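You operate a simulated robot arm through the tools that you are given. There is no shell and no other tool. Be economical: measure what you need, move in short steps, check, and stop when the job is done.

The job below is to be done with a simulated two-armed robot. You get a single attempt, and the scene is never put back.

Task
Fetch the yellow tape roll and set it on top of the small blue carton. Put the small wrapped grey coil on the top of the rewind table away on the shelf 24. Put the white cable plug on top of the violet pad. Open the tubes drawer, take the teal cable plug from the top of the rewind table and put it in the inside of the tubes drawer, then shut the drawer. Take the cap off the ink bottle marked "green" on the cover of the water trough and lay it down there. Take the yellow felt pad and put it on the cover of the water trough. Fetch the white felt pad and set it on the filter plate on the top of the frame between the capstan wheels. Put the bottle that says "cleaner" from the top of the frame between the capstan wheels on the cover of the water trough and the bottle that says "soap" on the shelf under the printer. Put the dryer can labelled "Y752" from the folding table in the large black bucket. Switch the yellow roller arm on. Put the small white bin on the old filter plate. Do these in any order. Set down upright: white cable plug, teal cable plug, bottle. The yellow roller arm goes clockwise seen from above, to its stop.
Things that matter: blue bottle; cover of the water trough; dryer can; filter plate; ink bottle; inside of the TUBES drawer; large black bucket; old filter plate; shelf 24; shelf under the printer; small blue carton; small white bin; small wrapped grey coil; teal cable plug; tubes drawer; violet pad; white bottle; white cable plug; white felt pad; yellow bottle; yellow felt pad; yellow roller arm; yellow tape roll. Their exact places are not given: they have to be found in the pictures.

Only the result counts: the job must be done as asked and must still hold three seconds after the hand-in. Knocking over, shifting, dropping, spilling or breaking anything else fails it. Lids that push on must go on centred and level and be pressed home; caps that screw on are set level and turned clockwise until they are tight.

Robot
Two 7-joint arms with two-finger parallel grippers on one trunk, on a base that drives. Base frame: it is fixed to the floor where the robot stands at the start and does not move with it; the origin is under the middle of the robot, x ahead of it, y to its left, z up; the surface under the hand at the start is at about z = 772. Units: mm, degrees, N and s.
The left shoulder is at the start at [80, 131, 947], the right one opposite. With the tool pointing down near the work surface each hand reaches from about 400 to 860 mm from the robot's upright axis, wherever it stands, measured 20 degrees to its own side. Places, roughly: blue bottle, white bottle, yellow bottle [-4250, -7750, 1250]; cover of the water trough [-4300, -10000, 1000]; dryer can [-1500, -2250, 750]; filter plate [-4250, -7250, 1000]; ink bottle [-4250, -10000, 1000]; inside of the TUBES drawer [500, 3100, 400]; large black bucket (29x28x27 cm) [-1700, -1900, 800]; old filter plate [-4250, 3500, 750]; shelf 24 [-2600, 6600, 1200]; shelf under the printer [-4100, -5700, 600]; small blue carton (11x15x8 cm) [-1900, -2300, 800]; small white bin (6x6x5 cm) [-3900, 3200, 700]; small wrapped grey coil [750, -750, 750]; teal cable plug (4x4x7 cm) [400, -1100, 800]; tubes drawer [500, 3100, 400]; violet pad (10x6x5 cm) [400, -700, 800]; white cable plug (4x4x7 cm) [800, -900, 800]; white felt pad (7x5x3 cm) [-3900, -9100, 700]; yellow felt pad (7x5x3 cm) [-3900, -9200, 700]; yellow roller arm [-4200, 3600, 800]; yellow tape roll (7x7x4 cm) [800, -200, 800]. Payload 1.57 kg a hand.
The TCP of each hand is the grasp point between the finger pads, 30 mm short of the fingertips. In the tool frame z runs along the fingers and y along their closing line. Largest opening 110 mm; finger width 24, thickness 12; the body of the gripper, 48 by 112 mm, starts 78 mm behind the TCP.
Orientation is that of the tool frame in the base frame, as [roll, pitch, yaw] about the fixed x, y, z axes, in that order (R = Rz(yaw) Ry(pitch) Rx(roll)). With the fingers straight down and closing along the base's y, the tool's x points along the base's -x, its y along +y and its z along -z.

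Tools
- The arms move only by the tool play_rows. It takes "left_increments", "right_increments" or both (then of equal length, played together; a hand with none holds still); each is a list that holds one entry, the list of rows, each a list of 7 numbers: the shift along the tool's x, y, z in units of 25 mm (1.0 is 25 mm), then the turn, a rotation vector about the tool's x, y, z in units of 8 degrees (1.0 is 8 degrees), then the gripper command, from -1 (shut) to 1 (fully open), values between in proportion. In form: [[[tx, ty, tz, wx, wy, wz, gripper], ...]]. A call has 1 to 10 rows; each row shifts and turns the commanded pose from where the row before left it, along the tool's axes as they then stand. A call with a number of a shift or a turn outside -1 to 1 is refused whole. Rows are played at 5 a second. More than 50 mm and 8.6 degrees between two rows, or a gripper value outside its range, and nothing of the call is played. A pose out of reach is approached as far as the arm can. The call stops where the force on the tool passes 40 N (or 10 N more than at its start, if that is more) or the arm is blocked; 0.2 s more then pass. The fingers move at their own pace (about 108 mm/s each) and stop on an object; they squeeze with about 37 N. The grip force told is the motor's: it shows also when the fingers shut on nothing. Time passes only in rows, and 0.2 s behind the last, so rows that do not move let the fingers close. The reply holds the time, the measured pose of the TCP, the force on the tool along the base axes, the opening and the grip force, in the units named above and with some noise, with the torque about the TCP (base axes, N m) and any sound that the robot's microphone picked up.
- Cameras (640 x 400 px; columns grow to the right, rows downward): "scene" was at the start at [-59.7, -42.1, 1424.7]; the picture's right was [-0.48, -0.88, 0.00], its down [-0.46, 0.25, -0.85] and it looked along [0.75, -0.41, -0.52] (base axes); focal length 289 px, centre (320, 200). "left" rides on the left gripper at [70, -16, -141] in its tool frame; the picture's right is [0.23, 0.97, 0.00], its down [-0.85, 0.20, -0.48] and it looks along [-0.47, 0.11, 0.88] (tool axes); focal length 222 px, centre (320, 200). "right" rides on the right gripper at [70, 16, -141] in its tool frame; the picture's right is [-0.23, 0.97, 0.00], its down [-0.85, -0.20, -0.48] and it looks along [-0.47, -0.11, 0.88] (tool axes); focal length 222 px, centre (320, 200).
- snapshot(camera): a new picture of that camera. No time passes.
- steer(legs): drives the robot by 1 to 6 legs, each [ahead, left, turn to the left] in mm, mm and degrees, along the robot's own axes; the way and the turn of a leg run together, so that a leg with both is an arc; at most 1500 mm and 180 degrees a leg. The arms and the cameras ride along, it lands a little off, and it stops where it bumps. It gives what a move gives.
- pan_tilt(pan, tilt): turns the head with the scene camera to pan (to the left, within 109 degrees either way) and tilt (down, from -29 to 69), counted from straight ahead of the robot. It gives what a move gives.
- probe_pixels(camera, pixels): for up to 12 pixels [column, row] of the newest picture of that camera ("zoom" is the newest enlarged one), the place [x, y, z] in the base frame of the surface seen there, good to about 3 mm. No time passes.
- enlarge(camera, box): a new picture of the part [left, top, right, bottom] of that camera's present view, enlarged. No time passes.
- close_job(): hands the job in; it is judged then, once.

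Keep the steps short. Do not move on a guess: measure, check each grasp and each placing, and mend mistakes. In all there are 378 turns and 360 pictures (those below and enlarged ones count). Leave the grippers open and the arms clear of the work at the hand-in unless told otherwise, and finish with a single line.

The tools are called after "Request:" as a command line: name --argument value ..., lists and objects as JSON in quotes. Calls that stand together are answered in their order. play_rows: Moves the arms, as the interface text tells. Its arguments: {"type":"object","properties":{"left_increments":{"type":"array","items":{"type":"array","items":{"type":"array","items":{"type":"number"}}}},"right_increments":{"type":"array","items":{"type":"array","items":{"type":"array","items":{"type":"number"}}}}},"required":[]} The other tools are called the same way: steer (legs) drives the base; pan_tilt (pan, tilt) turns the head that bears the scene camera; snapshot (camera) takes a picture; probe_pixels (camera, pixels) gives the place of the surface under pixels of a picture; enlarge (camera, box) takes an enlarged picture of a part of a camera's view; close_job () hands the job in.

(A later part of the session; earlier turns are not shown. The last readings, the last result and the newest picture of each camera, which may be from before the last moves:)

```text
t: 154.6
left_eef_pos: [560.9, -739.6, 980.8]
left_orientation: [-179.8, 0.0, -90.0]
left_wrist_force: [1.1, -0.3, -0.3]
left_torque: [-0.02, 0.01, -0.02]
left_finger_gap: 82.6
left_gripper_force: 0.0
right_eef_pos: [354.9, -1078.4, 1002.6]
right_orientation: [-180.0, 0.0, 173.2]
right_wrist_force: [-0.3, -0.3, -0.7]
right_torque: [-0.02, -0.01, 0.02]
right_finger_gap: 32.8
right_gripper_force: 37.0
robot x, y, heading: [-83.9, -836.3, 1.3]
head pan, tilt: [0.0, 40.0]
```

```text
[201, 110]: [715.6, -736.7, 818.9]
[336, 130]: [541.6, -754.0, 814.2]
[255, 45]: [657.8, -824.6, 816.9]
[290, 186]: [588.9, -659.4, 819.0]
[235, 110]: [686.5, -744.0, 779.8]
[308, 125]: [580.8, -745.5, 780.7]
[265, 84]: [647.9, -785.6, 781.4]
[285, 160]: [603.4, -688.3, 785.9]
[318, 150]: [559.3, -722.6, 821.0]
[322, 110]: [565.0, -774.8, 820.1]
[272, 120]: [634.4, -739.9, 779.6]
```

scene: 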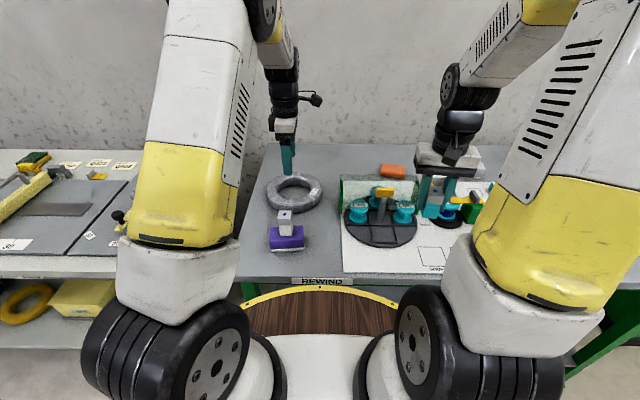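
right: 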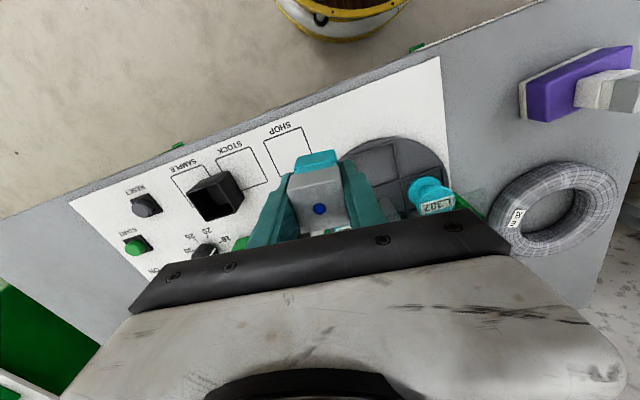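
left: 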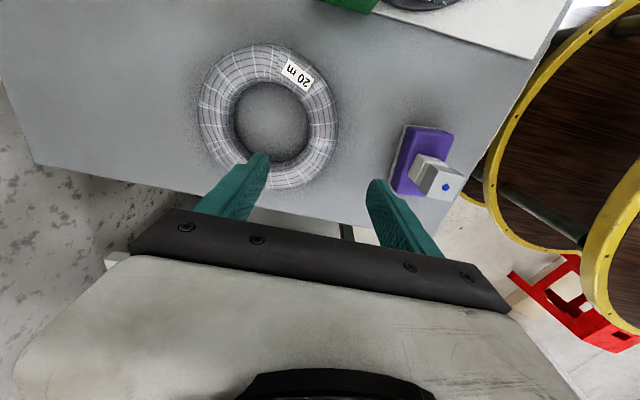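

Tube mid-line on the near side at x≈559, y≈-741 — aligned. Descend and pinch.

Request:
play_rows --left_increments '[[[0.04, 0.04, 1, 0, 0, 0, 0.5], [0, 0, 1, 0, 0, 0, 0.5], [0, 0, 1, 0, 0, 0, 0.5], [0, 0, 1, 0, 0, 0, 0.5], [0, 0, 1, 0, 0, 0, 0.5], [0, 0, 1, 0, 0, 0, 0.5], [0, 0, 0.6, 0, 0, 0, 0.5], [0, 0, 0, 0, 0, 0, -1], [0, 0, 0, 0, 0, 0, -1], [0, 0, 0, 0, 0, 0, -1]]]'

Request:
play_rows --left_increments '[[[0, 0, -0.4, 0, 0, 0, -1], [0, 0, -0.6, 0, 0, 0, -1], [0, 0, -1, 0, 0, 0, -1], [0, 0, -1, 0, 0, 0, -1], [0, 0, -1, 0, 0, 0, -1], [0, 0, -1, 0, 0, 0, -1], [0, 0, -1, 0, 0, 0, -1], [0, 0, -1, 0, 0, 0, -1], [0, 0, -1, 0, 0, 0, -1]]]'

Request:
snapshot --camera "left"

Request:
snapshot --camera "scene"

```text
t: 156.8
left_eef_pos: [557.1, -740.2, 817.8]
left_orientation: [-179.9, 0.0, -89.9]
left_wrist_force: [-0.1, 0.5, 0.2]
left_torque: [0.14, 0.17, 0.11]
left_finger_gap: 39.6
left_gripper_force: 37.6
right_eef_pos: [353.9, -1077.6, 1002.9]
right_orientation: [179.9, 0.0, 173.2]
right_wrist_force: [-0.5, -0.6, -0.3]
right_torque: [0.0, 0.01, -0.02]
right_finger_gap: 32.6
right_gripper_force: 37.0
robot x, y, heading: [-85.5, -838.6, 1.1]
head pan, tilt: [0.0, 40.0]
```

```text
t: 158.8
left_eef_pos: [556.8, -741.0, 1018.1]
left_orientation: [179.9, 0.0, -90.1]
left_wrist_force: [0.2, 0.9, -6.3]
left_torque: [0.02, 0.46, 0.03]
left_finger_gap: 39.4
left_gripper_force: 37.2
right_eef_pos: [354.1, -1079.3, 1002.1]
right_orientation: [-180.0, -0.1, 173.2]
right_wrist_force: [0.5, 1.1, -0.1]
right_torque: [0.0, 0.0, -0.01]
right_finger_gap: 32.9
right_gripper_force: 37.4
robot x, y, heading: [-85.5, -838.3, 1.2]
head pan, tilt: [0.0, 40.0]
```

```text
308 pictures are left
```

left: 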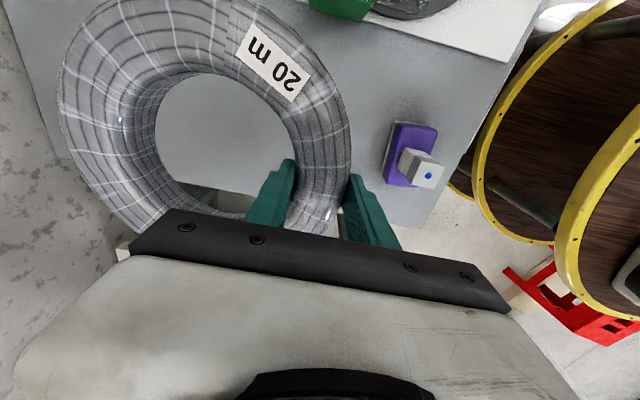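

```text
307 pictures are left
```

scene: 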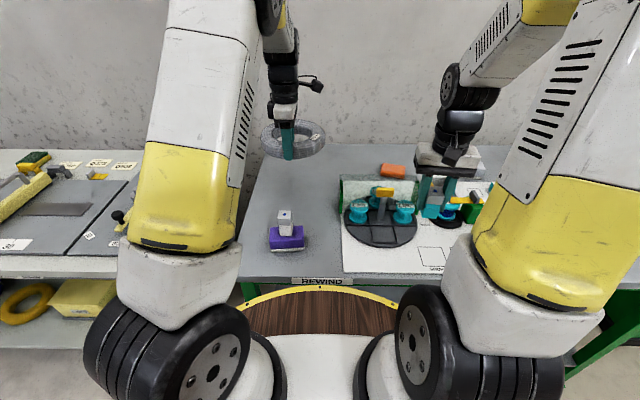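

Coil lifted level. Back off, turn to face +y, and look along the hall.

Request:
steer --legs '[[-380, 0, 0], [0, 0, 89]]'

Request:
pan_tilt --pan 10 --tilt 8

Request:
snapshot --camera "scene"

```text
t: 165.0
left_eef_pos: [-541.9, -201.5, 1017.4]
left_orientation: [179.9, 0.0, -1.7]
left_wrist_force: [-0.2, 0.1, -5.8]
left_torque: [-0.43, 0.03, 0.02]
left_finger_gap: 39.7
left_gripper_force: 36.9
right_eef_pos: [-210.0, -415.8, 1002.5]
right_orientation: [-180.0, 0.0, -98.6]
right_wrist_force: [0.0, 0.1, -0.3]
right_torque: [-0.02, -0.01, -0.02]
right_finger_gap: 33.1
right_gripper_force: 37.1
robot x, y, heading: [-462.6, -848.2, 89.3]
head pan, tilt: [0.0, 40.0]
```

```text
t: 165.9
left_eef_pos: [-539.9, -201.5, 1017.3]
left_orientation: [-180.0, 0.0, -1.7]
left_wrist_force: [-0.1, 0.3, -5.8]
left_torque: [-0.46, 0.07, -0.01]
left_finger_gap: 39.8
left_gripper_force: 37.5
right_eef_pos: [-209.8, -416.5, 1002.9]
right_orientation: [180.0, 0.0, -98.5]
right_wrist_force: [-0.5, -0.3, -1.6]
right_torque: [-0.01, -0.04, 0.0]
right_finger_gap: 32.9
right_gripper_force: 37.3
robot x, y, heading: [-463.7, -844.0, 89.7]
head pan, tilt: [10.0, 8.0]
```

```text
306 pictures are left
```

scene: 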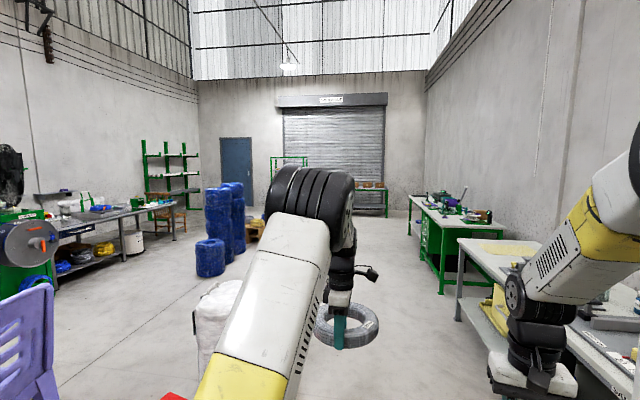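

Request:
probe_pixels --camera "scene" --pixels '[[215, 300], [208, 268], [222, 240], [238, 245], [255, 228], [195, 340], [290, 160], [272, 165], [305, 160], [170, 205], [385, 200], [440, 290]]'

```text
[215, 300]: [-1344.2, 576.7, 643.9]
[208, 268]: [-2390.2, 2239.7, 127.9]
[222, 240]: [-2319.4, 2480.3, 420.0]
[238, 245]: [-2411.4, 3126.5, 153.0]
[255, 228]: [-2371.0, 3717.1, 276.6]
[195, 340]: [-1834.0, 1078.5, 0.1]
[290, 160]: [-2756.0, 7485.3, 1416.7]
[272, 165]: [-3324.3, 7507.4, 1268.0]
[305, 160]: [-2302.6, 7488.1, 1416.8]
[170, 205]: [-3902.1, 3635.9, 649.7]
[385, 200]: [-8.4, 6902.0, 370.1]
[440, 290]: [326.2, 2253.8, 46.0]
```

Corridor at x≈-250 looks open (bag at x<-800). Drive forward along it and look again.

Request:
steer --legs '[[0, -200, 0], [1500, 0, 0], [1500, 0, 0]]'

Request:
pan_tilt --pan 30 --tilt 10

Request:
snapshot --camera "scene"

Request:
pan_tilt --pan -40 --tilt 35

Request:
snapshot --camera "scene"

```text
t: 181.5
left_eef_pos: [-252.0, 2778.3, 1018.0]
left_orientation: [-180.0, 0.0, -3.3]
left_wrist_force: [-0.4, 0.2, -5.5]
left_torque: [-0.46, 0.05, 0.03]
left_finger_gap: 39.6
left_gripper_force: 37.0
right_eef_pos: [71.8, 2555.8, 1003.1]
right_orientation: [180.0, -0.1, -100.0]
right_wrist_force: [0.2, -0.2, -0.3]
right_torque: [-0.02, -0.01, -0.02]
right_finger_gap: 33.0
right_gripper_force: 37.1
robot x, y, heading: [-190.9, 2131.0, 87.9]
head pan, tilt: [10.0, 8.0]
```

```text
t: 182.3
left_eef_pos: [-252.5, 2778.1, 1017.5]
left_orientation: [-180.0, 0.0, -3.3]
left_wrist_force: [-0.5, 0.1, -5.7]
left_torque: [-0.41, 0.09, 0.01]
left_finger_gap: 39.5
left_gripper_force: 37.1
right_eef_pos: [71.7, 2557.5, 1002.5]
right_orientation: [-180.0, 0.0, -100.0]
right_wrist_force: [-0.6, -1.0, 0.6]
right_torque: [-0.01, -0.01, -0.03]
right_finger_gap: 32.9
right_gripper_force: 37.0
robot x, y, heading: [-191.5, 2127.4, 87.9]
head pan, tilt: [30.0, 10.0]
```

```text
305 pictures are left
```

scene: 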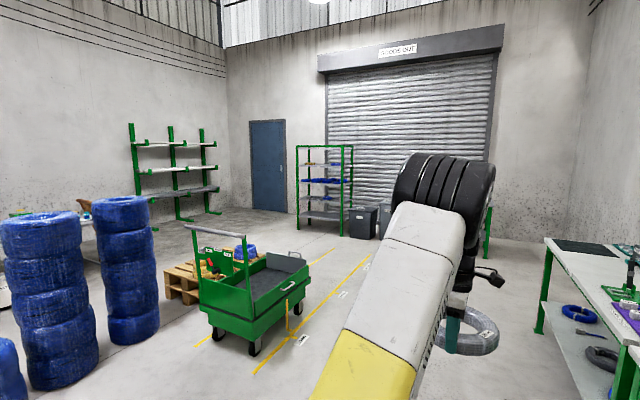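

```text
t: 183.8
left_eef_pos: [-252.6, 2778.8, 1017.6]
left_orientation: [-179.9, 0.0, -3.4]
left_wrist_force: [0.4, 0.4, -6.8]
left_torque: [-0.44, 0.02, -0.03]
left_finger_gap: 39.6
left_gripper_force: 36.8
right_eef_pos: [71.0, 2556.9, 1004.0]
right_orientation: [-180.0, 0.0, -100.2]
right_wrist_force: [0.6, -0.4, -0.2]
right_torque: [0.01, 0.01, 0.02]
right_finger_gap: 33.0
right_gripper_force: 37.4
robot x, y, heading: [-194.4, 2131.6, 87.9]
head pan, tilt: [-40.0, 35.0]
```

```text
304 pictures are left
```

scene: 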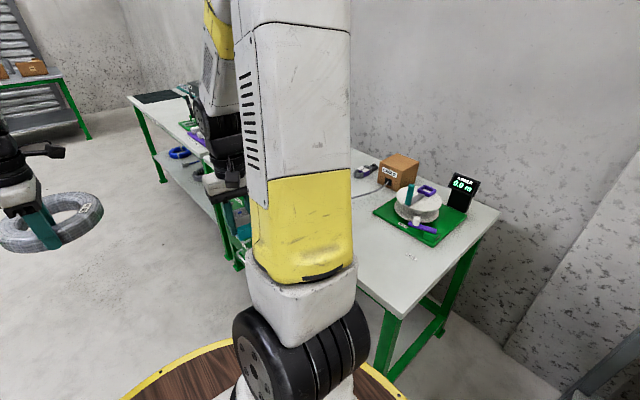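

Rack with shelf 24 seen past a cart. Re-take this view and measure.

Request:
pan_tilt --pan 32 --tilt 10

Request:
snapshot --camera "scene"

Request:
enlarge --camera "scene" --box '[270, 130, 420, 250]'

Request:
probe_pixels --camera "scene" --pixels '[[270, 255], [322, 260], [270, 335], [220, 310], [315, 215], [312, 228], [362, 230], [340, 230], [305, 165], [365, 165], [310, 255], [200, 290]]'

```text
t: 185.2
left_eef_pos: [-251.8, 2779.8, 1017.0]
left_orientation: [180.0, 0.0, -3.3]
left_wrist_force: [0.4, -0.2, -6.0]
left_torque: [-0.42, 0.02, 0.01]
left_finger_gap: 39.7
left_gripper_force: 36.7
right_eef_pos: [73.1, 2557.2, 1002.5]
right_orientation: [180.0, 0.0, -100.2]
right_wrist_force: [0.3, 0.3, -0.9]
right_torque: [0.01, -0.02, -0.01]
right_finger_gap: 33.0
right_gripper_force: 37.0
robot x, y, heading: [-193.6, 2131.7, 87.8]
head pan, tilt: [32.0, 10.0]
```

```text
303 pictures are left
```

scene: 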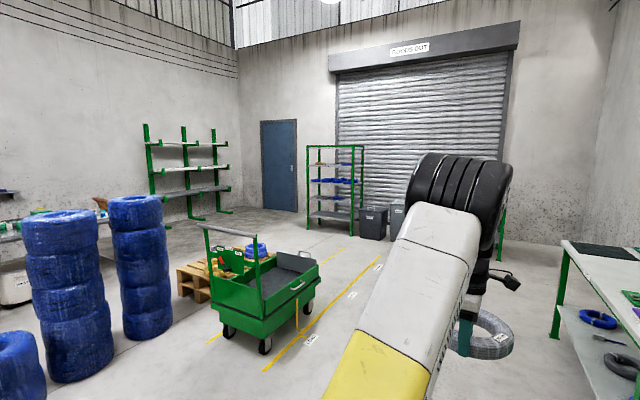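

```text
3.33 times, centred on (345, 190) of scene
```

zoom: 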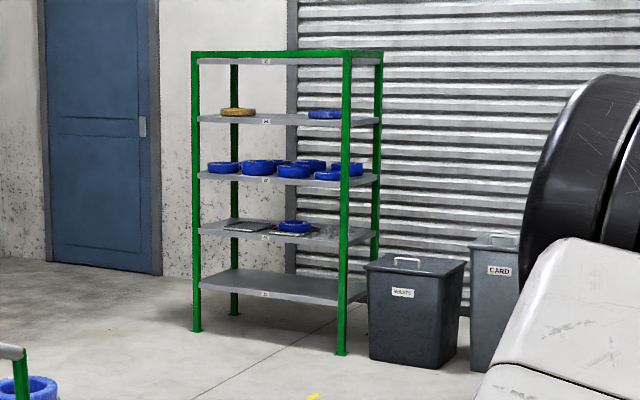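

```text
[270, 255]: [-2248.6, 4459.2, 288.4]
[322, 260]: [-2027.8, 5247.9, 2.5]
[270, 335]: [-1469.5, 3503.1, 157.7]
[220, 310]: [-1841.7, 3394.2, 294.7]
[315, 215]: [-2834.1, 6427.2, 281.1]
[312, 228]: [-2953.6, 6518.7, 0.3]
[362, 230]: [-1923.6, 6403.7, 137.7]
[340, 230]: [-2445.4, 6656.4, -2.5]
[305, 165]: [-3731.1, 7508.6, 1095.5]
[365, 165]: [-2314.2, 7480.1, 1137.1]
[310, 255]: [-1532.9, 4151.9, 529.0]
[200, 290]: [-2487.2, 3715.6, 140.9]
```

Rack's five levels seen. Enlarge more to read the labels and probe levels.

Request:
enlarge --camera "scene" --box '[305, 140, 369, 180]'

Request:
probe_pixels --camera "zoom" --pixels '[[200, 80], [200, 260], [60, 260], [440, 260], [100, 225], [460, 250], [140, 85], [460, 45], [20, 245], [520, 245], [250, 245]]'

```text
10.00 times, centred on (337, 160) of scene
```

zoom: 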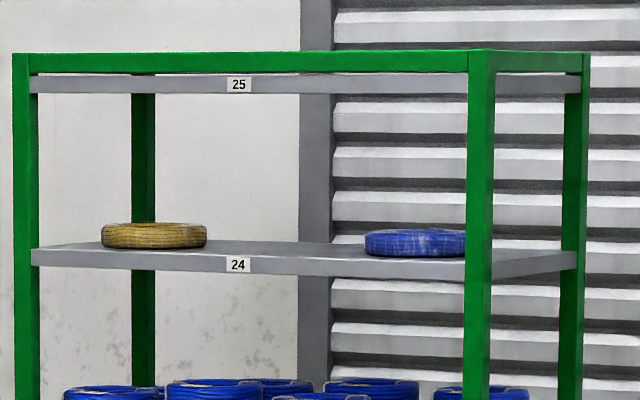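

```text
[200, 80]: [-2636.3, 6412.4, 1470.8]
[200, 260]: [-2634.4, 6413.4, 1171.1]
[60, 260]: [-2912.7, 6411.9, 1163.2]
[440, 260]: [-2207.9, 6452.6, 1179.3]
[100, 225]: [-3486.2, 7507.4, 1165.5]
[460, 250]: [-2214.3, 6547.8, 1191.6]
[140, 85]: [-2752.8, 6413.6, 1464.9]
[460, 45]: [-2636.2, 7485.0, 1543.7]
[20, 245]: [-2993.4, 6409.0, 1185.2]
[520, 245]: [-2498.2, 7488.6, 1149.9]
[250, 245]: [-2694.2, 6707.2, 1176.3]
```

Shelf 24: front edge y≈6412, top z≈1185, only ≈270 mm below shelf 25, so a vertical hand won't fit. I'll set the coil on the nearby bench and regrip it with a tilted hand. First move away, turn to face that bench, and look.

Request:
steer --legs '[[0, 330, 0], [0, 0, -88]]'

Request:
pan_tilt --pan 0 --tilt 32

Request:
snapshot --camera "scene"

```text
t: 191.1
left_eef_pos: [127.5, 2215.7, 1018.2]
left_orientation: [180.0, 0.0, -92.3]
left_wrist_force: [0.5, -0.4, -7.1]
left_torque: [0.03, 0.46, 0.03]
left_finger_gap: 39.3
left_gripper_force: 37.1
right_eef_pos: [-88.6, 1886.9, 1002.5]
right_orientation: [-180.0, 0.0, 170.9]
right_wrist_force: [-0.2, 0.4, -0.8]
right_torque: [-0.02, -0.01, 0.03]
right_finger_gap: 32.9
right_gripper_force: 36.8
robot x, y, heading: [-519.4, 2143.0, -0.7]
head pan, tilt: [32.0, 10.0]
```

```text
t: 192.1
left_eef_pos: [127.2, 2215.4, 1017.8]
left_orientation: [180.0, 0.0, -92.3]
left_wrist_force: [-0.6, 0.3, -5.3]
left_torque: [0.0, 0.42, -0.03]
left_finger_gap: 39.2
left_gripper_force: 36.8
right_eef_pos: [-88.9, 1887.6, 1003.1]
right_orientation: [180.0, 0.0, 170.9]
right_wrist_force: [-0.3, 0.3, 0.1]
right_torque: [0.03, 0.01, 0.03]
right_finger_gap: 32.9
right_gripper_force: 37.4
robot x, y, heading: [-521.2, 2141.8, -1.1]
head pan, tilt: [0.0, 32.0]
```

```text
300 pictures are left
```

scene: 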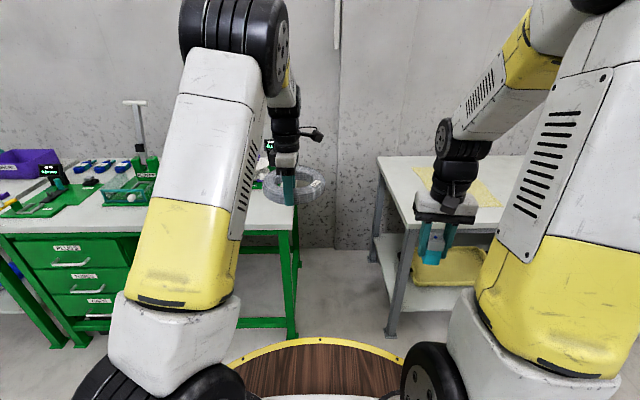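

Left bench (with drawers) has free space near (255,215). Measure surfaces there.

Request:
probe_pixels --camera "scene" --pixels '[[258, 225], [285, 226], [250, 195], [245, 172], [400, 200], [430, 172], [400, 160], [395, 225], [270, 168], [240, 232]]'

Request:
enlarge --camera "scene" --box '[0, 110, 320, 340]'

```text
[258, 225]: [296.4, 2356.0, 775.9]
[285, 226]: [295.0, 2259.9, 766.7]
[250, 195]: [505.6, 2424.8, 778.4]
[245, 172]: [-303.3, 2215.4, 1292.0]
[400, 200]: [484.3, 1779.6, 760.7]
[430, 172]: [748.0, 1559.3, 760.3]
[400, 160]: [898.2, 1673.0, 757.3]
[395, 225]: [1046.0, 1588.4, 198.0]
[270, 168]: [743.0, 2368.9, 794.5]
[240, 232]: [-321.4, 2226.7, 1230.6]
```

```text
1.74 times, centred on (160, 225) of scene
```

zoom: 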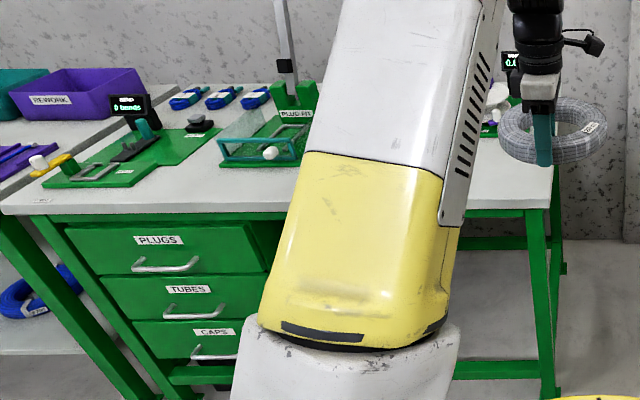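

Coil can rest at about (480,2380) on the bench (z 776). Drive there; with the coil parked, I can also do the TUBES drawer with both hands.

Request:
steer --legs '[[270, 170, 0.5]]'

Request:
snapshot --camera "left"

Request:
snapshot --camera "scene"

```text
t: 194.2
left_eef_pos: [400.4, 2384.0, 1018.1]
left_orientation: [-179.9, 0.1, -91.9]
left_wrist_force: [0.2, 0.6, -6.1]
left_torque: [-0.01, 0.42, 0.01]
left_finger_gap: 39.5
left_gripper_force: 37.2
right_eef_pos: [185.4, 2053.3, 1002.4]
right_orientation: [-180.0, 0.0, 171.3]
right_wrist_force: [0.2, -0.4, -0.9]
right_torque: [0.02, -0.01, 0.01]
right_finger_gap: 33.0
right_gripper_force: 36.6
robot x, y, heading: [-244.8, 2308.7, -0.7]
head pan, tilt: [0.0, 32.0]
```

```text
298 pictures are left
```

left: 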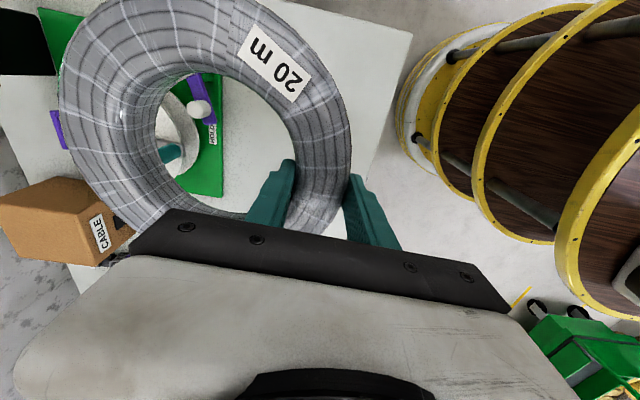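

```text
297 pictures are left
```

scene: 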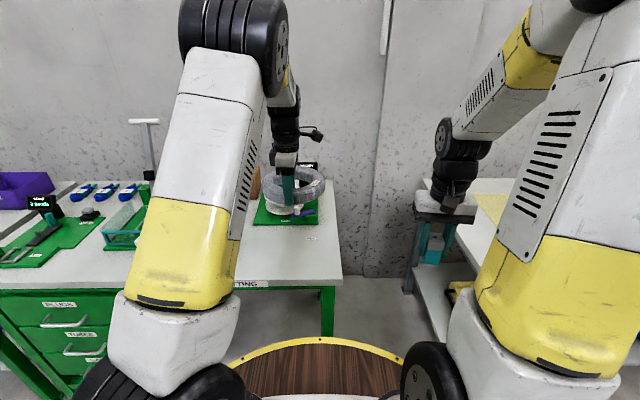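

Request:
probe_pixels --camera "left" --pixels '[[220, 130], [218, 190], [225, 160], [380, 110], [410, 40], [215, 85], [130, 240], [265, 150], [370, 140], [200, 110]]'

```text
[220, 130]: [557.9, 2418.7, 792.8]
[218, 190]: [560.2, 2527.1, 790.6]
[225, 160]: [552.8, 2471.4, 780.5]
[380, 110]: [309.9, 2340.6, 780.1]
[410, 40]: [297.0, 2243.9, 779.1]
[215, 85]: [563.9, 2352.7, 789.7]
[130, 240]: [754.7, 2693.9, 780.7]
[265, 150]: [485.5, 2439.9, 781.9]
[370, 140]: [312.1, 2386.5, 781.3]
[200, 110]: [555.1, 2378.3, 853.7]
```

The scale plate starts at x≈556, so I place the coil centred at x≈420. Pull back 50 mm and lower.

Request:
play_rows --left_increments '[[[0, 1, 0, 0, 0, 0, -1], [0, 1, 0, 0, 0, 0, -1], [0, 0, 1, 0, 0, 0, -1], [0, 0, 1, 0, 0, 0, -1], [0, 0, 1, 0, 0, 0, -1], [0, 0, 1, 0, 0, 0, -1], [0, 0, 1, 0, 0, 0, -1], [0, 0, 1, 0, 0, 0, -1], [0, 0, 1, 0, 0, 0, -1], [0, 0, 0.6, 0, 0, 0, -1]]]'

Request:
play_rows --left_increments '[[[0, 0, 0.2, 0, 0, 0, -1], [0, 0, 0.1, 0, 0, 0, -1], [0, 0, 0.1, 0, 0, 0, -1]]]'

```text
t: 196.4
left_eef_pos: [350.5, 2386.7, 828.2]
left_orientation: [-179.9, 0.1, -91.9]
left_wrist_force: [-0.8, -0.3, -5.7]
left_torque: [0.02, 0.46, -0.01]
left_finger_gap: 39.5
left_gripper_force: 37.1
right_eef_pos: [185.7, 2053.6, 1003.6]
right_orientation: [179.9, 0.0, 171.3]
right_wrist_force: [-0.2, 0.5, -0.1]
right_torque: [0.0, -0.01, -0.03]
right_finger_gap: 32.6
right_gripper_force: 36.9
robot x, y, heading: [-244.0, 2308.7, -0.9]
head pan, tilt: [0.0, 32.0]
```

```text
t: 197.2
left_eef_pos: [349.4, 2385.9, 817.0]
left_orientation: [-180.0, 0.0, -91.9]
left_wrist_force: [-0.5, 0.1, -5.3]
left_torque: [0.05, 0.47, -0.03]
left_finger_gap: 39.4
left_gripper_force: 36.7
right_eef_pos: [185.6, 2054.8, 1002.5]
right_orientation: [-179.9, 0.0, 171.3]
right_wrist_force: [0.1, 0.7, -0.6]
right_torque: [-0.06, 0.01, 0.02]
right_finger_gap: 32.7
right_gripper_force: 36.5
robot x, y, heading: [-248.4, 2307.1, -0.8]
head pan, tilt: [0.0, 32.0]
```

Request:
play_rows --left_increments '[[[0, 0, 0.1, 0, 0, 0, -1], [0, 0, 0.1, 0, 0, 0, -1]]]'

```text
t: 197.8
left_eef_pos: [349.5, 2387.2, 814.5]
left_orientation: [-179.9, 0.0, -91.8]
left_wrist_force: [-3.9, 0.7, 30.7]
left_torque: [0.15, 0.92, 0.43]
left_finger_gap: 39.3
left_gripper_force: 36.7
right_eef_pos: [182.7, 2054.4, 1003.4]
right_orientation: [180.0, 0.2, 171.3]
right_wrist_force: [-0.2, -0.3, 0.1]
right_torque: [0.02, -0.01, 0.0]
right_finger_gap: 33.0
right_gripper_force: 37.3
robot x, y, heading: [-244.6, 2306.9, -0.8]
head pan, tilt: [0.0, 32.0]
```

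Coil rests on the bench. Release, rise, and look at the drawers.

Request:
play_rows --left_increments '[[[0, 0, -0.05, 0, 0, 0, -1], [0, 0, 0, 0, 0, 0, 0.4], [0, 0, 0, 0, 0, 0, 0.4], [0, 0, -1, 0, 0, 0, 0.4], [0, 0, -1, 0, 0, 0, 0.4], [0, 0, -1, 0, 0, 0, 0.4], [0, 0, -1, 0, 0, 0, 1], [0, 0, -1, 0, 0, 0, 1], [0, 0, -1, 0, 0, 0, 1]]]'

Request:
snapshot --camera "left"

Request:
pan_tilt --pan 55 --tilt 35

Request:
snapshot --camera "scene"

```text
t: 199.8
left_eef_pos: [348.7, 2386.6, 965.6]
left_orientation: [179.9, 0.0, -91.8]
left_wrist_force: [-0.4, -0.3, -0.2]
left_torque: [0.0, 0.02, -0.01]
left_finger_gap: 110.1
left_gripper_force: 0.1
right_eef_pos: [184.6, 2053.8, 1001.9]
right_orientation: [179.9, 0.0, 171.3]
right_wrist_force: [0.5, 0.5, -0.1]
right_torque: [0.01, 0.01, 0.0]
right_finger_gap: 32.9
right_gripper_force: 36.7
robot x, y, heading: [-245.8, 2306.7, -0.7]
head pan, tilt: [0.0, 32.0]
```

```text
296 pictures are left
```

left: 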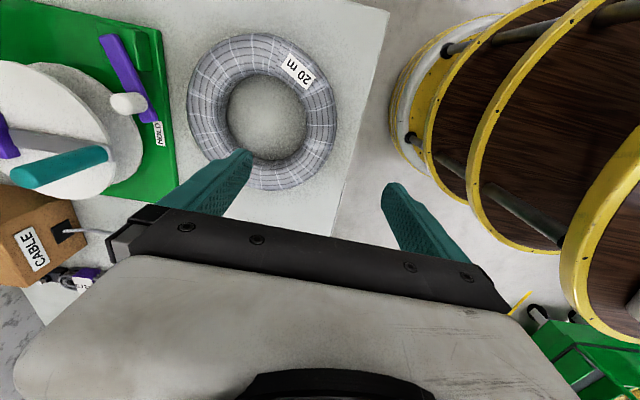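

```text
t: 201.1
left_eef_pos: [349.3, 2386.3, 964.4]
left_orientation: [-180.0, 0.0, -91.9]
left_wrist_force: [0.2, 0.4, -0.6]
left_torque: [-0.01, 0.01, 0.03]
left_finger_gap: 110.0
left_gripper_force: 0.0
right_eef_pos: [185.6, 2054.0, 1003.8]
right_orientation: [180.0, 0.0, 171.4]
right_wrist_force: [-0.4, -0.3, -0.6]
right_torque: [-0.01, 0.03, 0.02]
right_finger_gap: 33.0
right_gripper_force: 36.9
robot x, y, heading: [-247.3, 2305.6, -0.6]
head pan, tilt: [55.0, 35.0]
```

```text
295 pictures are left
```

scene: 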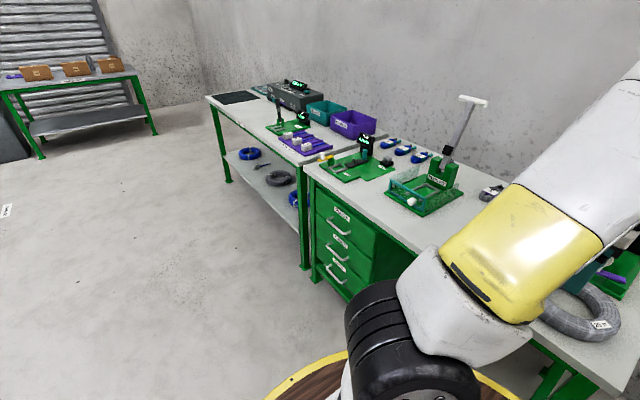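

Request:
enlarge --camera "scene" --box '[295, 190, 391, 310]'

Request:
probe_pixels --camera "zoom" --pixels '[[180, 190], [185, 225], [145, 190], [215, 208], [180, 110], [140, 100], [165, 175], [215, 150], [100, 60], [300, 150], [185, 270]]'

```text
3.33 times, centred on (343, 250) of scene
```

zoom: 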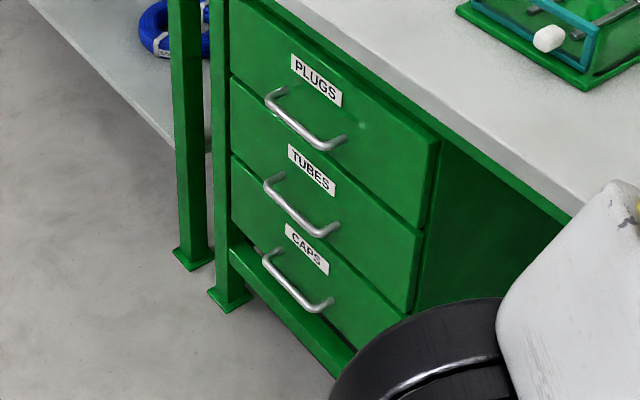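

```text
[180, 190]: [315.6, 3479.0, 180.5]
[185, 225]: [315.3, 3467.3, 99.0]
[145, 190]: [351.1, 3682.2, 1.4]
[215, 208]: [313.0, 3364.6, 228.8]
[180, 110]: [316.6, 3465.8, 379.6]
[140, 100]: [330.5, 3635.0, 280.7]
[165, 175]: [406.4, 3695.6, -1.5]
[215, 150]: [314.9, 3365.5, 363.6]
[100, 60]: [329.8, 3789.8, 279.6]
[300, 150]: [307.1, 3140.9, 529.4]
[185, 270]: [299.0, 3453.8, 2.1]
```

Request:
probe_pixels --camera "zoom" --pixels '[[300, 213], [288, 202], [312, 224], [320, 229], [273, 186], [330, 226], [300, 125], [312, 165], [420, 240], [235, 120], [330, 200], [500, 150]]'

```text
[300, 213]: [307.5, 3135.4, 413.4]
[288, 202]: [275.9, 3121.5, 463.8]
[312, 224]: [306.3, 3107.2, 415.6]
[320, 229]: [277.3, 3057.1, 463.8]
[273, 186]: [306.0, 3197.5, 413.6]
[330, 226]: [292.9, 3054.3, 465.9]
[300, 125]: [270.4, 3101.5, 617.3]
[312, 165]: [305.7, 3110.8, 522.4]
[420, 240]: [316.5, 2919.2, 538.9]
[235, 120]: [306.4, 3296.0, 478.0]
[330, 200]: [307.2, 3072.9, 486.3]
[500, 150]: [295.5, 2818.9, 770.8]
```

TUBES handle: bar at x≈275, z≈464, y≈3055–3160; face at x≈307. Back off, strafe to y so that the left hand lines up, and turn the left hand to point forward.

Request:
steer --legs '[[-330, 0, 0.7], [0, 720, 0]]'

Request:
play_rows --left_increments '[[[0, 0, 0.5, 1, 0, 0, 0], [0, 0, 0, 1, 0, 0, 0], [0, 0, 0, 1, 0, 0, 0], [0, 0, 0, 1, 0, 0, 0], [0, 0, 0, 1, 0, 0, 0], [0, 0, 0, 1, 0, 0, 0], [0, 0, 0, 1, 0, 0, 0], [0, 0, 0, 1, 0, 0, 0], [0, 0, 0, 1, 0, 0, 0], [0, 0, 0, 1, 0, 0, 0]]]'

Request:
play_rows --left_increments '[[[0, 0, 0, 1, 0, 0, 0], [0, 0, 0, 0.25, 0, 0, 0], [0, 1, 0, 0, 0, 0, 0], [0, 1, 0, 0, 0, 0, 0], [0, 1, 0, 0, 0, 0, 0], [0, 1, 0, 0, 0, 0, 0], [0, 1, 0, 0, 0, 0, 0], [0, 1, 0, 0, 0, 0, 0], [0, 1, 0, 0, 0, 0, 0], [0, 1, 0, 0, 0, 0, 0]]]'

Request:
play_rows --left_increments '[[[0, 1, 0, 0, 0, 0, 0], [0, 1, 0, 0, 0, 0, 0], [0, 1, 0, 0, 0, 0, 0], [0, 1, 0, 0, 0, 0, 0], [0, 1, 0, 0, 0, 0, 0], [0, 1, 0, 0, 0, 0, 0], [0, 1, 0, 0, 0, 0, 0], [0, 1, 0, 0, 0, 0, 0], [0, 1, 0, 0, 0, 0, 0], [0, 1, 0, 0, 0, 0, 0]]]'

Request:
pan_tilt --pan 0 --tilt 40

Request:
snapshot --camera "scene"

Request:
snapshot --camera "left"

```text
t: 206.8
left_eef_pos: [18.2, 3116.8, 964.8]
left_orientation: [-180.0, 0.0, -90.7]
left_wrist_force: [0.8, 0.4, 0.9]
left_torque: [0.0, 0.0, 0.01]
left_finger_gap: 110.1
left_gripper_force: 0.1
right_eef_pos: [-140.4, 2781.4, 1003.3]
right_orientation: [-179.9, 0.0, 172.6]
right_wrist_force: [-1.3, -0.3, -0.7]
right_torque: [-0.02, 0.0, -0.06]
right_finger_gap: 32.9
right_gripper_force: 36.8
robot x, y, heading: [-574.3, 3027.3, 0.3]
head pan, tilt: [55.0, 35.0]
```

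```text
t: 208.9
left_eef_pos: [18.5, 3117.7, 951.7]
left_orientation: [-100.0, -0.1, -90.9]
left_wrist_force: [-0.1, 0.5, -1.0]
left_torque: [0.03, 0.03, 0.0]
left_finger_gap: 55.4
left_gripper_force: 0.1
right_eef_pos: [-140.8, 2781.3, 1002.0]
right_orientation: [-180.0, 0.0, 172.4]
right_wrist_force: [-0.4, 0.1, -0.4]
right_torque: [-0.02, -0.02, -0.05]
right_finger_gap: 32.8
right_gripper_force: 36.7
robot x, y, heading: [-578.7, 3028.2, 0.7]
head pan, tilt: [55.0, 35.0]
```

```text
t: 211.2
left_eef_pos: [19.1, 3115.4, 751.7]
left_orientation: [-89.9, 0.0, -90.8]
left_wrist_force: [-0.8, -0.4, -0.1]
left_torque: [-0.01, 0.01, 0.01]
left_finger_gap: 55.3
left_gripper_force: 0.2
right_eef_pos: [-139.9, 2782.1, 1002.5]
right_orientation: [180.0, 0.0, 172.5]
right_wrist_force: [-0.2, -0.3, -1.1]
right_torque: [0.0, -0.01, -0.02]
right_finger_gap: 32.8
right_gripper_force: 36.7
robot x, y, heading: [-576.5, 3026.0, 0.7]
head pan, tilt: [55.0, 35.0]
```

```text
t: 213.3
left_eef_pos: [19.9, 3121.5, 532.2]
left_orientation: [-90.0, 0.0, -90.8]
left_wrist_force: [-0.6, 0.0, -0.3]
left_torque: [-0.01, 0.0, 0.01]
left_finger_gap: 55.0
left_gripper_force: 0.0
left hand out of reach, approached as far as the arm can: row 9, 10
right_eef_pos: [-139.3, 2782.0, 1003.4]
right_orientation: [-179.9, 0.0, 172.4]
right_wrist_force: [-0.9, 0.4, -0.5]
right_torque: [0.01, -0.02, 0.01]
right_finger_gap: 32.9
right_gripper_force: 36.9
robot x, y, heading: [-580.9, 3026.1, 0.3]
head pan, tilt: [55.0, 35.0]
```

```text
t: 214.6
left_eef_pos: [20.7, 3121.3, 533.6]
left_orientation: [-89.9, 0.0, -90.6]
left_wrist_force: [0.5, 0.1, 0.6]
left_torque: [0.04, -0.01, 0.0]
left_finger_gap: 55.1
left_gripper_force: 0.0
right_eef_pos: [-139.5, 2781.4, 1002.9]
right_orientation: [180.0, 0.0, 172.5]
right_wrist_force: [-0.4, 0.0, -0.4]
right_torque: [-0.03, 0.0, 0.02]
right_finger_gap: 32.9
right_gripper_force: 36.7
robot x, y, heading: [-578.8, 3025.4, 0.5]
head pan, tilt: [0.0, 40.0]
```

```text
293 pictures are left
```

scene: 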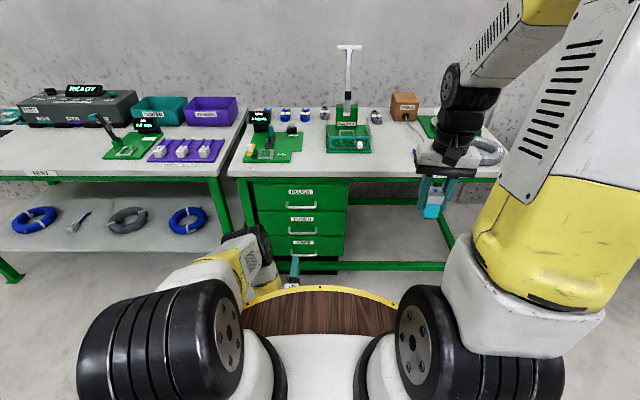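

```text
292 pictures are left
```

left: 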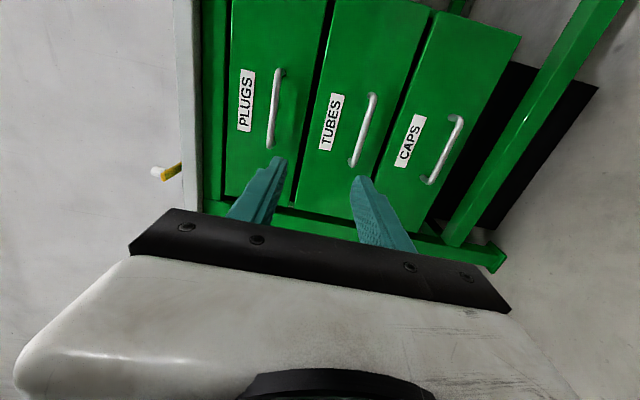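

At this reach a level hand can't go below z≈532; I'll tilt the fingers 32° down and then lower to handle height.

Request:
play_rows --left_increments '[[[0, 0, 0, -1, 0, 0, -0.4], [0, 0, 0, -1, 0, 0, -0.4], [0, 0, 0, -1, 0, 0, -0.4], [0, 0, 0, -1, 0, 0, -0.4], [0, 0.68, 0.424, 0, 0, 0, -0.4], [0, 0.68, 0.424, 0, 0, 0, -0.4], [0, 0.68, 0.424, 0, 0, 0, -0.4]]]'

Request:
snapshot --camera "left"

Request:
probe_pixels --camera "left" --pixels '[[363, 130], [370, 105], [356, 160], [275, 110], [330, 125], [450, 150], [395, 80]]'

```text
t: 216.2
left_eef_pos: [19.5, 3124.0, 471.5]
left_orientation: [-122.0, 0.0, -90.7]
left_wrist_force: [0.2, -0.1, 0.6]
left_torque: [0.0, -0.02, 0.01]
left_finger_gap: 32.8
left_gripper_force: 0.0
right_eef_pos: [-139.4, 2782.6, 1003.8]
right_orientation: [180.0, 0.0, 172.5]
right_wrist_force: [0.3, -0.3, 0.0]
right_torque: [-0.02, -0.02, 0.01]
right_finger_gap: 32.9
right_gripper_force: 36.8
robot x, y, heading: [-577.4, 3027.0, 0.6]
head pan, tilt: [0.0, 40.0]
```

```text
291 pictures are left
```

left: 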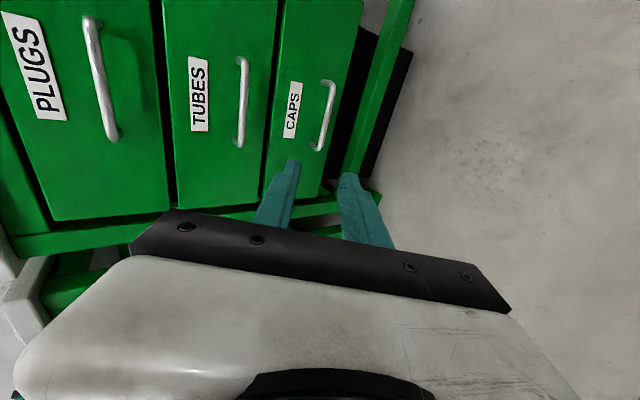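

```text
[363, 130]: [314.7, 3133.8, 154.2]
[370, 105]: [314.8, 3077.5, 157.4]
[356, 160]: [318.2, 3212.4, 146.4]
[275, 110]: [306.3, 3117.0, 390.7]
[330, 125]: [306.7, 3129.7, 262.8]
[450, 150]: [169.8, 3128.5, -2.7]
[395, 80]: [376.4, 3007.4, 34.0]
```

Now probe the TUBES handle in this picture at around (243,100).

Request:
probe_pixels --camera "left" --pixels '[[246, 85], [244, 110], [246, 62], [239, 140], [228, 100], [198, 95], [174, 50], [270, 50]]'

Request:
enlarge --camera "left" --box '[180, 30, 340, 180]'

```text
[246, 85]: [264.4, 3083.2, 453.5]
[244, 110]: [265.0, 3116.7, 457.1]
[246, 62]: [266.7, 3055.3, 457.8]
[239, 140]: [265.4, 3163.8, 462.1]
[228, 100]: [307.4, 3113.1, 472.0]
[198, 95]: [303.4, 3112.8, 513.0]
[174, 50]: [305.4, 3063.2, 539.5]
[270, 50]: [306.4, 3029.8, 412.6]
```

```text
2.67 times, centred on (260, 105) of left
```

zoom: 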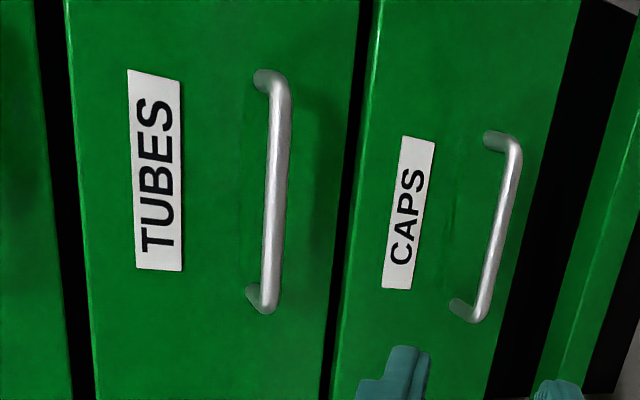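

Bar centre ≈(271, 3110, 459). Drive ahead 190 mm, then fine-position with the arm.

Request:
steer --legs '[[190, -10, -0.5]]'

Request:
snapshot --camera "left"

Request:
probe_pixels --camera "left" --pixels '[[246, 85], [244, 110], [246, 62], [239, 140], [228, 100], [198, 95]]'

```text
t: 217.7
left_eef_pos: [210.6, 3109.6, 473.4]
left_orientation: [-122.0, 0.0, -91.2]
left_wrist_force: [0.3, -0.1, 0.3]
left_torque: [0.01, 0.0, 0.0]
left_finger_gap: 33.2
left_gripper_force: 0.0
right_eef_pos: [47.9, 2770.9, 1003.5]
right_orientation: [180.0, 0.0, 172.0]
right_wrist_force: [0.8, -0.2, -1.6]
right_torque: [-0.04, 0.0, -0.04]
right_finger_gap: 32.9
right_gripper_force: 36.9
robot x, y, heading: [-388.2, 3018.6, 0.2]
head pan, tilt: [0.0, 40.0]
```

```text
289 pictures are left
```

left: 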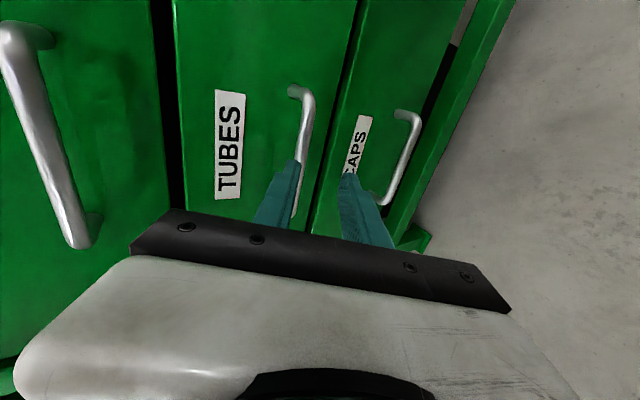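

```text
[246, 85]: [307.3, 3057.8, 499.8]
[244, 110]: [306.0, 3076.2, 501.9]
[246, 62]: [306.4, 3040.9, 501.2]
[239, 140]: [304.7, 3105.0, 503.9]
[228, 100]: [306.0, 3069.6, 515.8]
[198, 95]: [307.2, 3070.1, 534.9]
```

Request:
probe_pixels --camera "left" --pixels '[[309, 110], [305, 135], [301, 155], [311, 97], [296, 205]]'

```text
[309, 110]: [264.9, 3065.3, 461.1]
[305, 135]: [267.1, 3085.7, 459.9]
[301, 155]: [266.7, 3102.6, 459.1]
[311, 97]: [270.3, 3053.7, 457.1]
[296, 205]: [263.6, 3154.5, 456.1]
```

Move forward 47 mm, lower 6, then close on the bar.

Request:
play_rows --left_increments '[[[0, -0.5, 0.8, 0, 0, 0, -0.27], [0, -0.5, 0.8, 0, 0, 0, -0.27], [0, 0.22, 0.13, 0, 0, 0, -0.27]]]'

Request:
enlarge --camera "left" --box '[240, 70, 420, 230]'

```text
t: 218.5
left_eef_pos: [257.9, 3109.3, 466.0]
left_orientation: [-122.0, -0.1, -91.3]
left_wrist_force: [-0.1, -0.5, 0.4]
left_torque: [0.0, 0.03, 0.0]
left_finger_gap: 40.0
left_gripper_force: 0.1
right_eef_pos: [48.0, 2769.1, 1003.0]
right_orientation: [-180.0, 0.0, 172.0]
right_wrist_force: [-0.2, 0.0, -0.3]
right_torque: [0.01, -0.01, -0.02]
right_finger_gap: 32.8
right_gripper_force: 36.9
robot x, y, heading: [-387.4, 3016.5, 0.0]
head pan, tilt: [0.0, 40.0]
```

```text
2.50 times, centred on (330, 150) of left
```

zoom: 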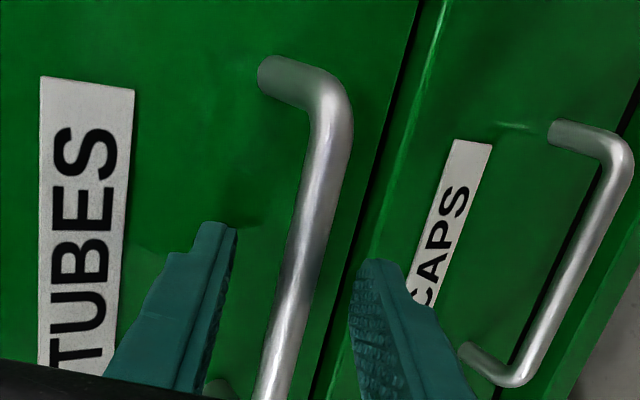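

The bar is between the fingers. Close, then pull by driving back.

Request:
play_rows --left_increments '[[[0, 0, 0, 0, 0, 0, -1], [0, 0, 0, 0, 0, 0, -1], [0, 0, 0, 0, 0, 0, -1]]]'

Request:
steer --legs '[[-120, 0, 0]]'

Request:
snapshot --camera "left"

```text
t: 219.3
left_eef_pos: [258.1, 3109.7, 466.0]
left_orientation: [-121.9, -0.1, -91.1]
left_wrist_force: [0.8, 0.7, 1.6]
left_torque: [-0.57, -0.06, 0.49]
left_finger_gap: 11.9
left_gripper_force: 29.6
right_eef_pos: [47.9, 2769.5, 1002.4]
right_orientation: [-180.0, 0.0, 172.0]
right_wrist_force: [0.3, 0.8, 0.4]
right_torque: [0.0, -0.01, 0.0]
right_finger_gap: 32.7
right_gripper_force: 37.6
robot x, y, heading: [-389.8, 3013.7, 0.2]
head pan, tilt: [0.0, 40.0]
```

```text
t: 220.6
left_eef_pos: [135.6, 3108.8, 465.4]
left_orientation: [-121.9, 0.1, -91.3]
left_wrist_force: [1.0, 6.8, 4.9]
left_torque: [-0.53, -0.07, 0.46]
left_finger_gap: 12.0
left_gripper_force: 29.6
right_eef_pos: [-74.4, 2768.7, 1003.6]
right_orientation: [-180.0, -0.1, 172.0]
right_wrist_force: [0.3, -0.2, -1.3]
right_torque: [-0.04, 0.03, -0.03]
right_finger_gap: 32.6
right_gripper_force: 36.7
robot x, y, heading: [-505.8, 3017.0, 0.3]
head pan, tilt: [0.0, 40.0]
```

```text
287 pictures are left
```

left: 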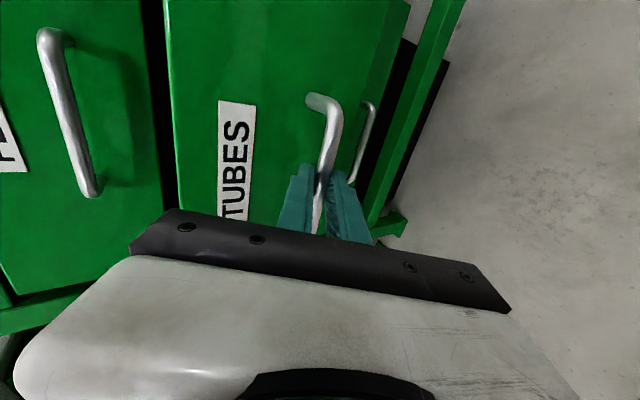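

Drawer follows (~122 mm). Pull 80 more and check the force and the inside.

Request:
steer --legs '[[-90, 0, 0]]'

Request:
pan_tilt --pan 5 --tilt 50

Request:
snapshot --camera "scene"

```text
t: 221.7
left_eef_pos: [45.4, 3107.9, 466.6]
left_orientation: [-121.9, 0.0, -91.2]
left_wrist_force: [0.1, -7.4, 1.4]
left_torque: [-0.69, 0.0, 0.23]
left_finger_gap: 11.7
left_gripper_force: 29.4
right_eef_pos: [-163.5, 2769.8, 1002.2]
right_orientation: [-179.9, 0.2, 172.1]
right_wrist_force: [-0.2, 0.3, -1.0]
right_torque: [0.0, 0.03, -0.01]
right_finger_gap: 33.0
right_gripper_force: 36.5
robot x, y, heading: [-600.3, 3015.2, -0.0]
head pan, tilt: [0.0, 40.0]
```

```text
t: 222.4
left_eef_pos: [47.0, 3107.6, 465.5]
left_orientation: [-122.1, -0.1, -91.2]
left_wrist_force: [0.1, -0.8, 0.2]
left_torque: [-0.6, -0.01, 0.45]
left_finger_gap: 12.2
left_gripper_force: 28.8
right_eef_pos: [-163.9, 2770.0, 1003.6]
right_orientation: [179.9, 0.0, 172.1]
right_wrist_force: [-0.1, 0.0, -0.3]
right_torque: [0.06, -0.03, 0.01]
right_finger_gap: 32.9
right_gripper_force: 37.7
robot x, y, heading: [-600.3, 3017.3, 0.2]
head pan, tilt: [5.0, 50.0]
```

```text
286 pictures are left
```

scene: 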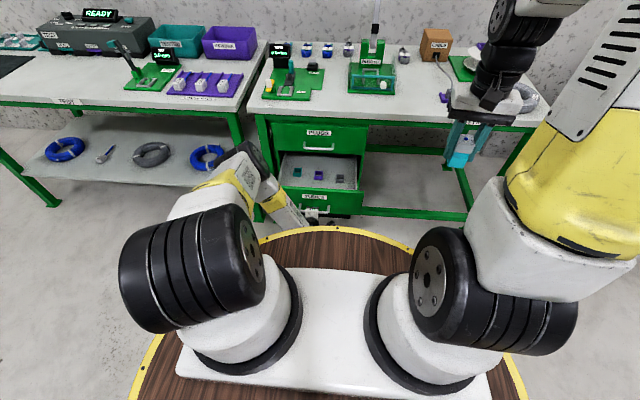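

Request:
enlarge --camera "scene" --box '[250, 110, 394, 220]'

Request:
probe_pixels --camera "scene" --pixels '[[297, 173], [318, 175], [340, 178], [315, 165], [300, 158], [350, 165], [330, 185], [355, 192], [284, 185], [360, 155], [320, 183]]'

```text
3.64 times, centred on (322, 165) of scene
```

zoom: 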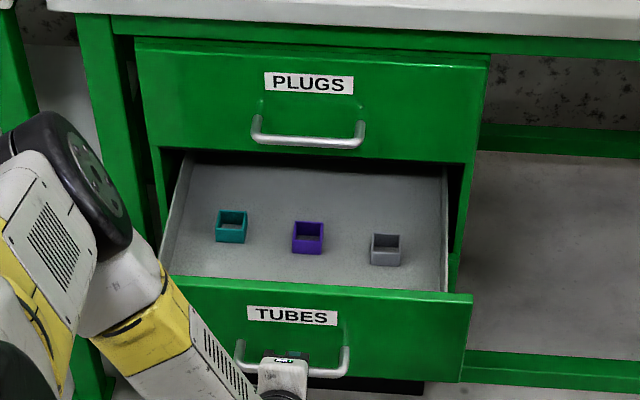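

```text
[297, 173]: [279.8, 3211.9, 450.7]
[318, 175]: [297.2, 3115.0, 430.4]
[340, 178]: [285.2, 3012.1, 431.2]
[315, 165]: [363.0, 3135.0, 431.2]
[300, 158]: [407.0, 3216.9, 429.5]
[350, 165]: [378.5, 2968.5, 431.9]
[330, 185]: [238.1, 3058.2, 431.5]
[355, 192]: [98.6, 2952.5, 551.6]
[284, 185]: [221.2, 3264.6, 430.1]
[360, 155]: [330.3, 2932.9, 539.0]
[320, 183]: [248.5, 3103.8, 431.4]
```

Request:
probe_pixels --camera "zoom" --pixels '[[230, 238], [230, 246], [307, 252], [307, 258], [385, 262], [385, 270], [300, 275], [250, 275], [330, 270], [170, 270], [440, 285], [300, 285]]'

```text
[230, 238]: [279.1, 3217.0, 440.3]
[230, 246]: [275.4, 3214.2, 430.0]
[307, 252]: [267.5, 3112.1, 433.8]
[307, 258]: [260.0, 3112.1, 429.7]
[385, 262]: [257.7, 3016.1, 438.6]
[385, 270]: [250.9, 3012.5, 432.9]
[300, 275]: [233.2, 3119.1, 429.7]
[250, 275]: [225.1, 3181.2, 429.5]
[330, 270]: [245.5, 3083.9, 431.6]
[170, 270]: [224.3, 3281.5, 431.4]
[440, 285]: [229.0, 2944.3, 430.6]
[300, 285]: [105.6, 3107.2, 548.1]
```

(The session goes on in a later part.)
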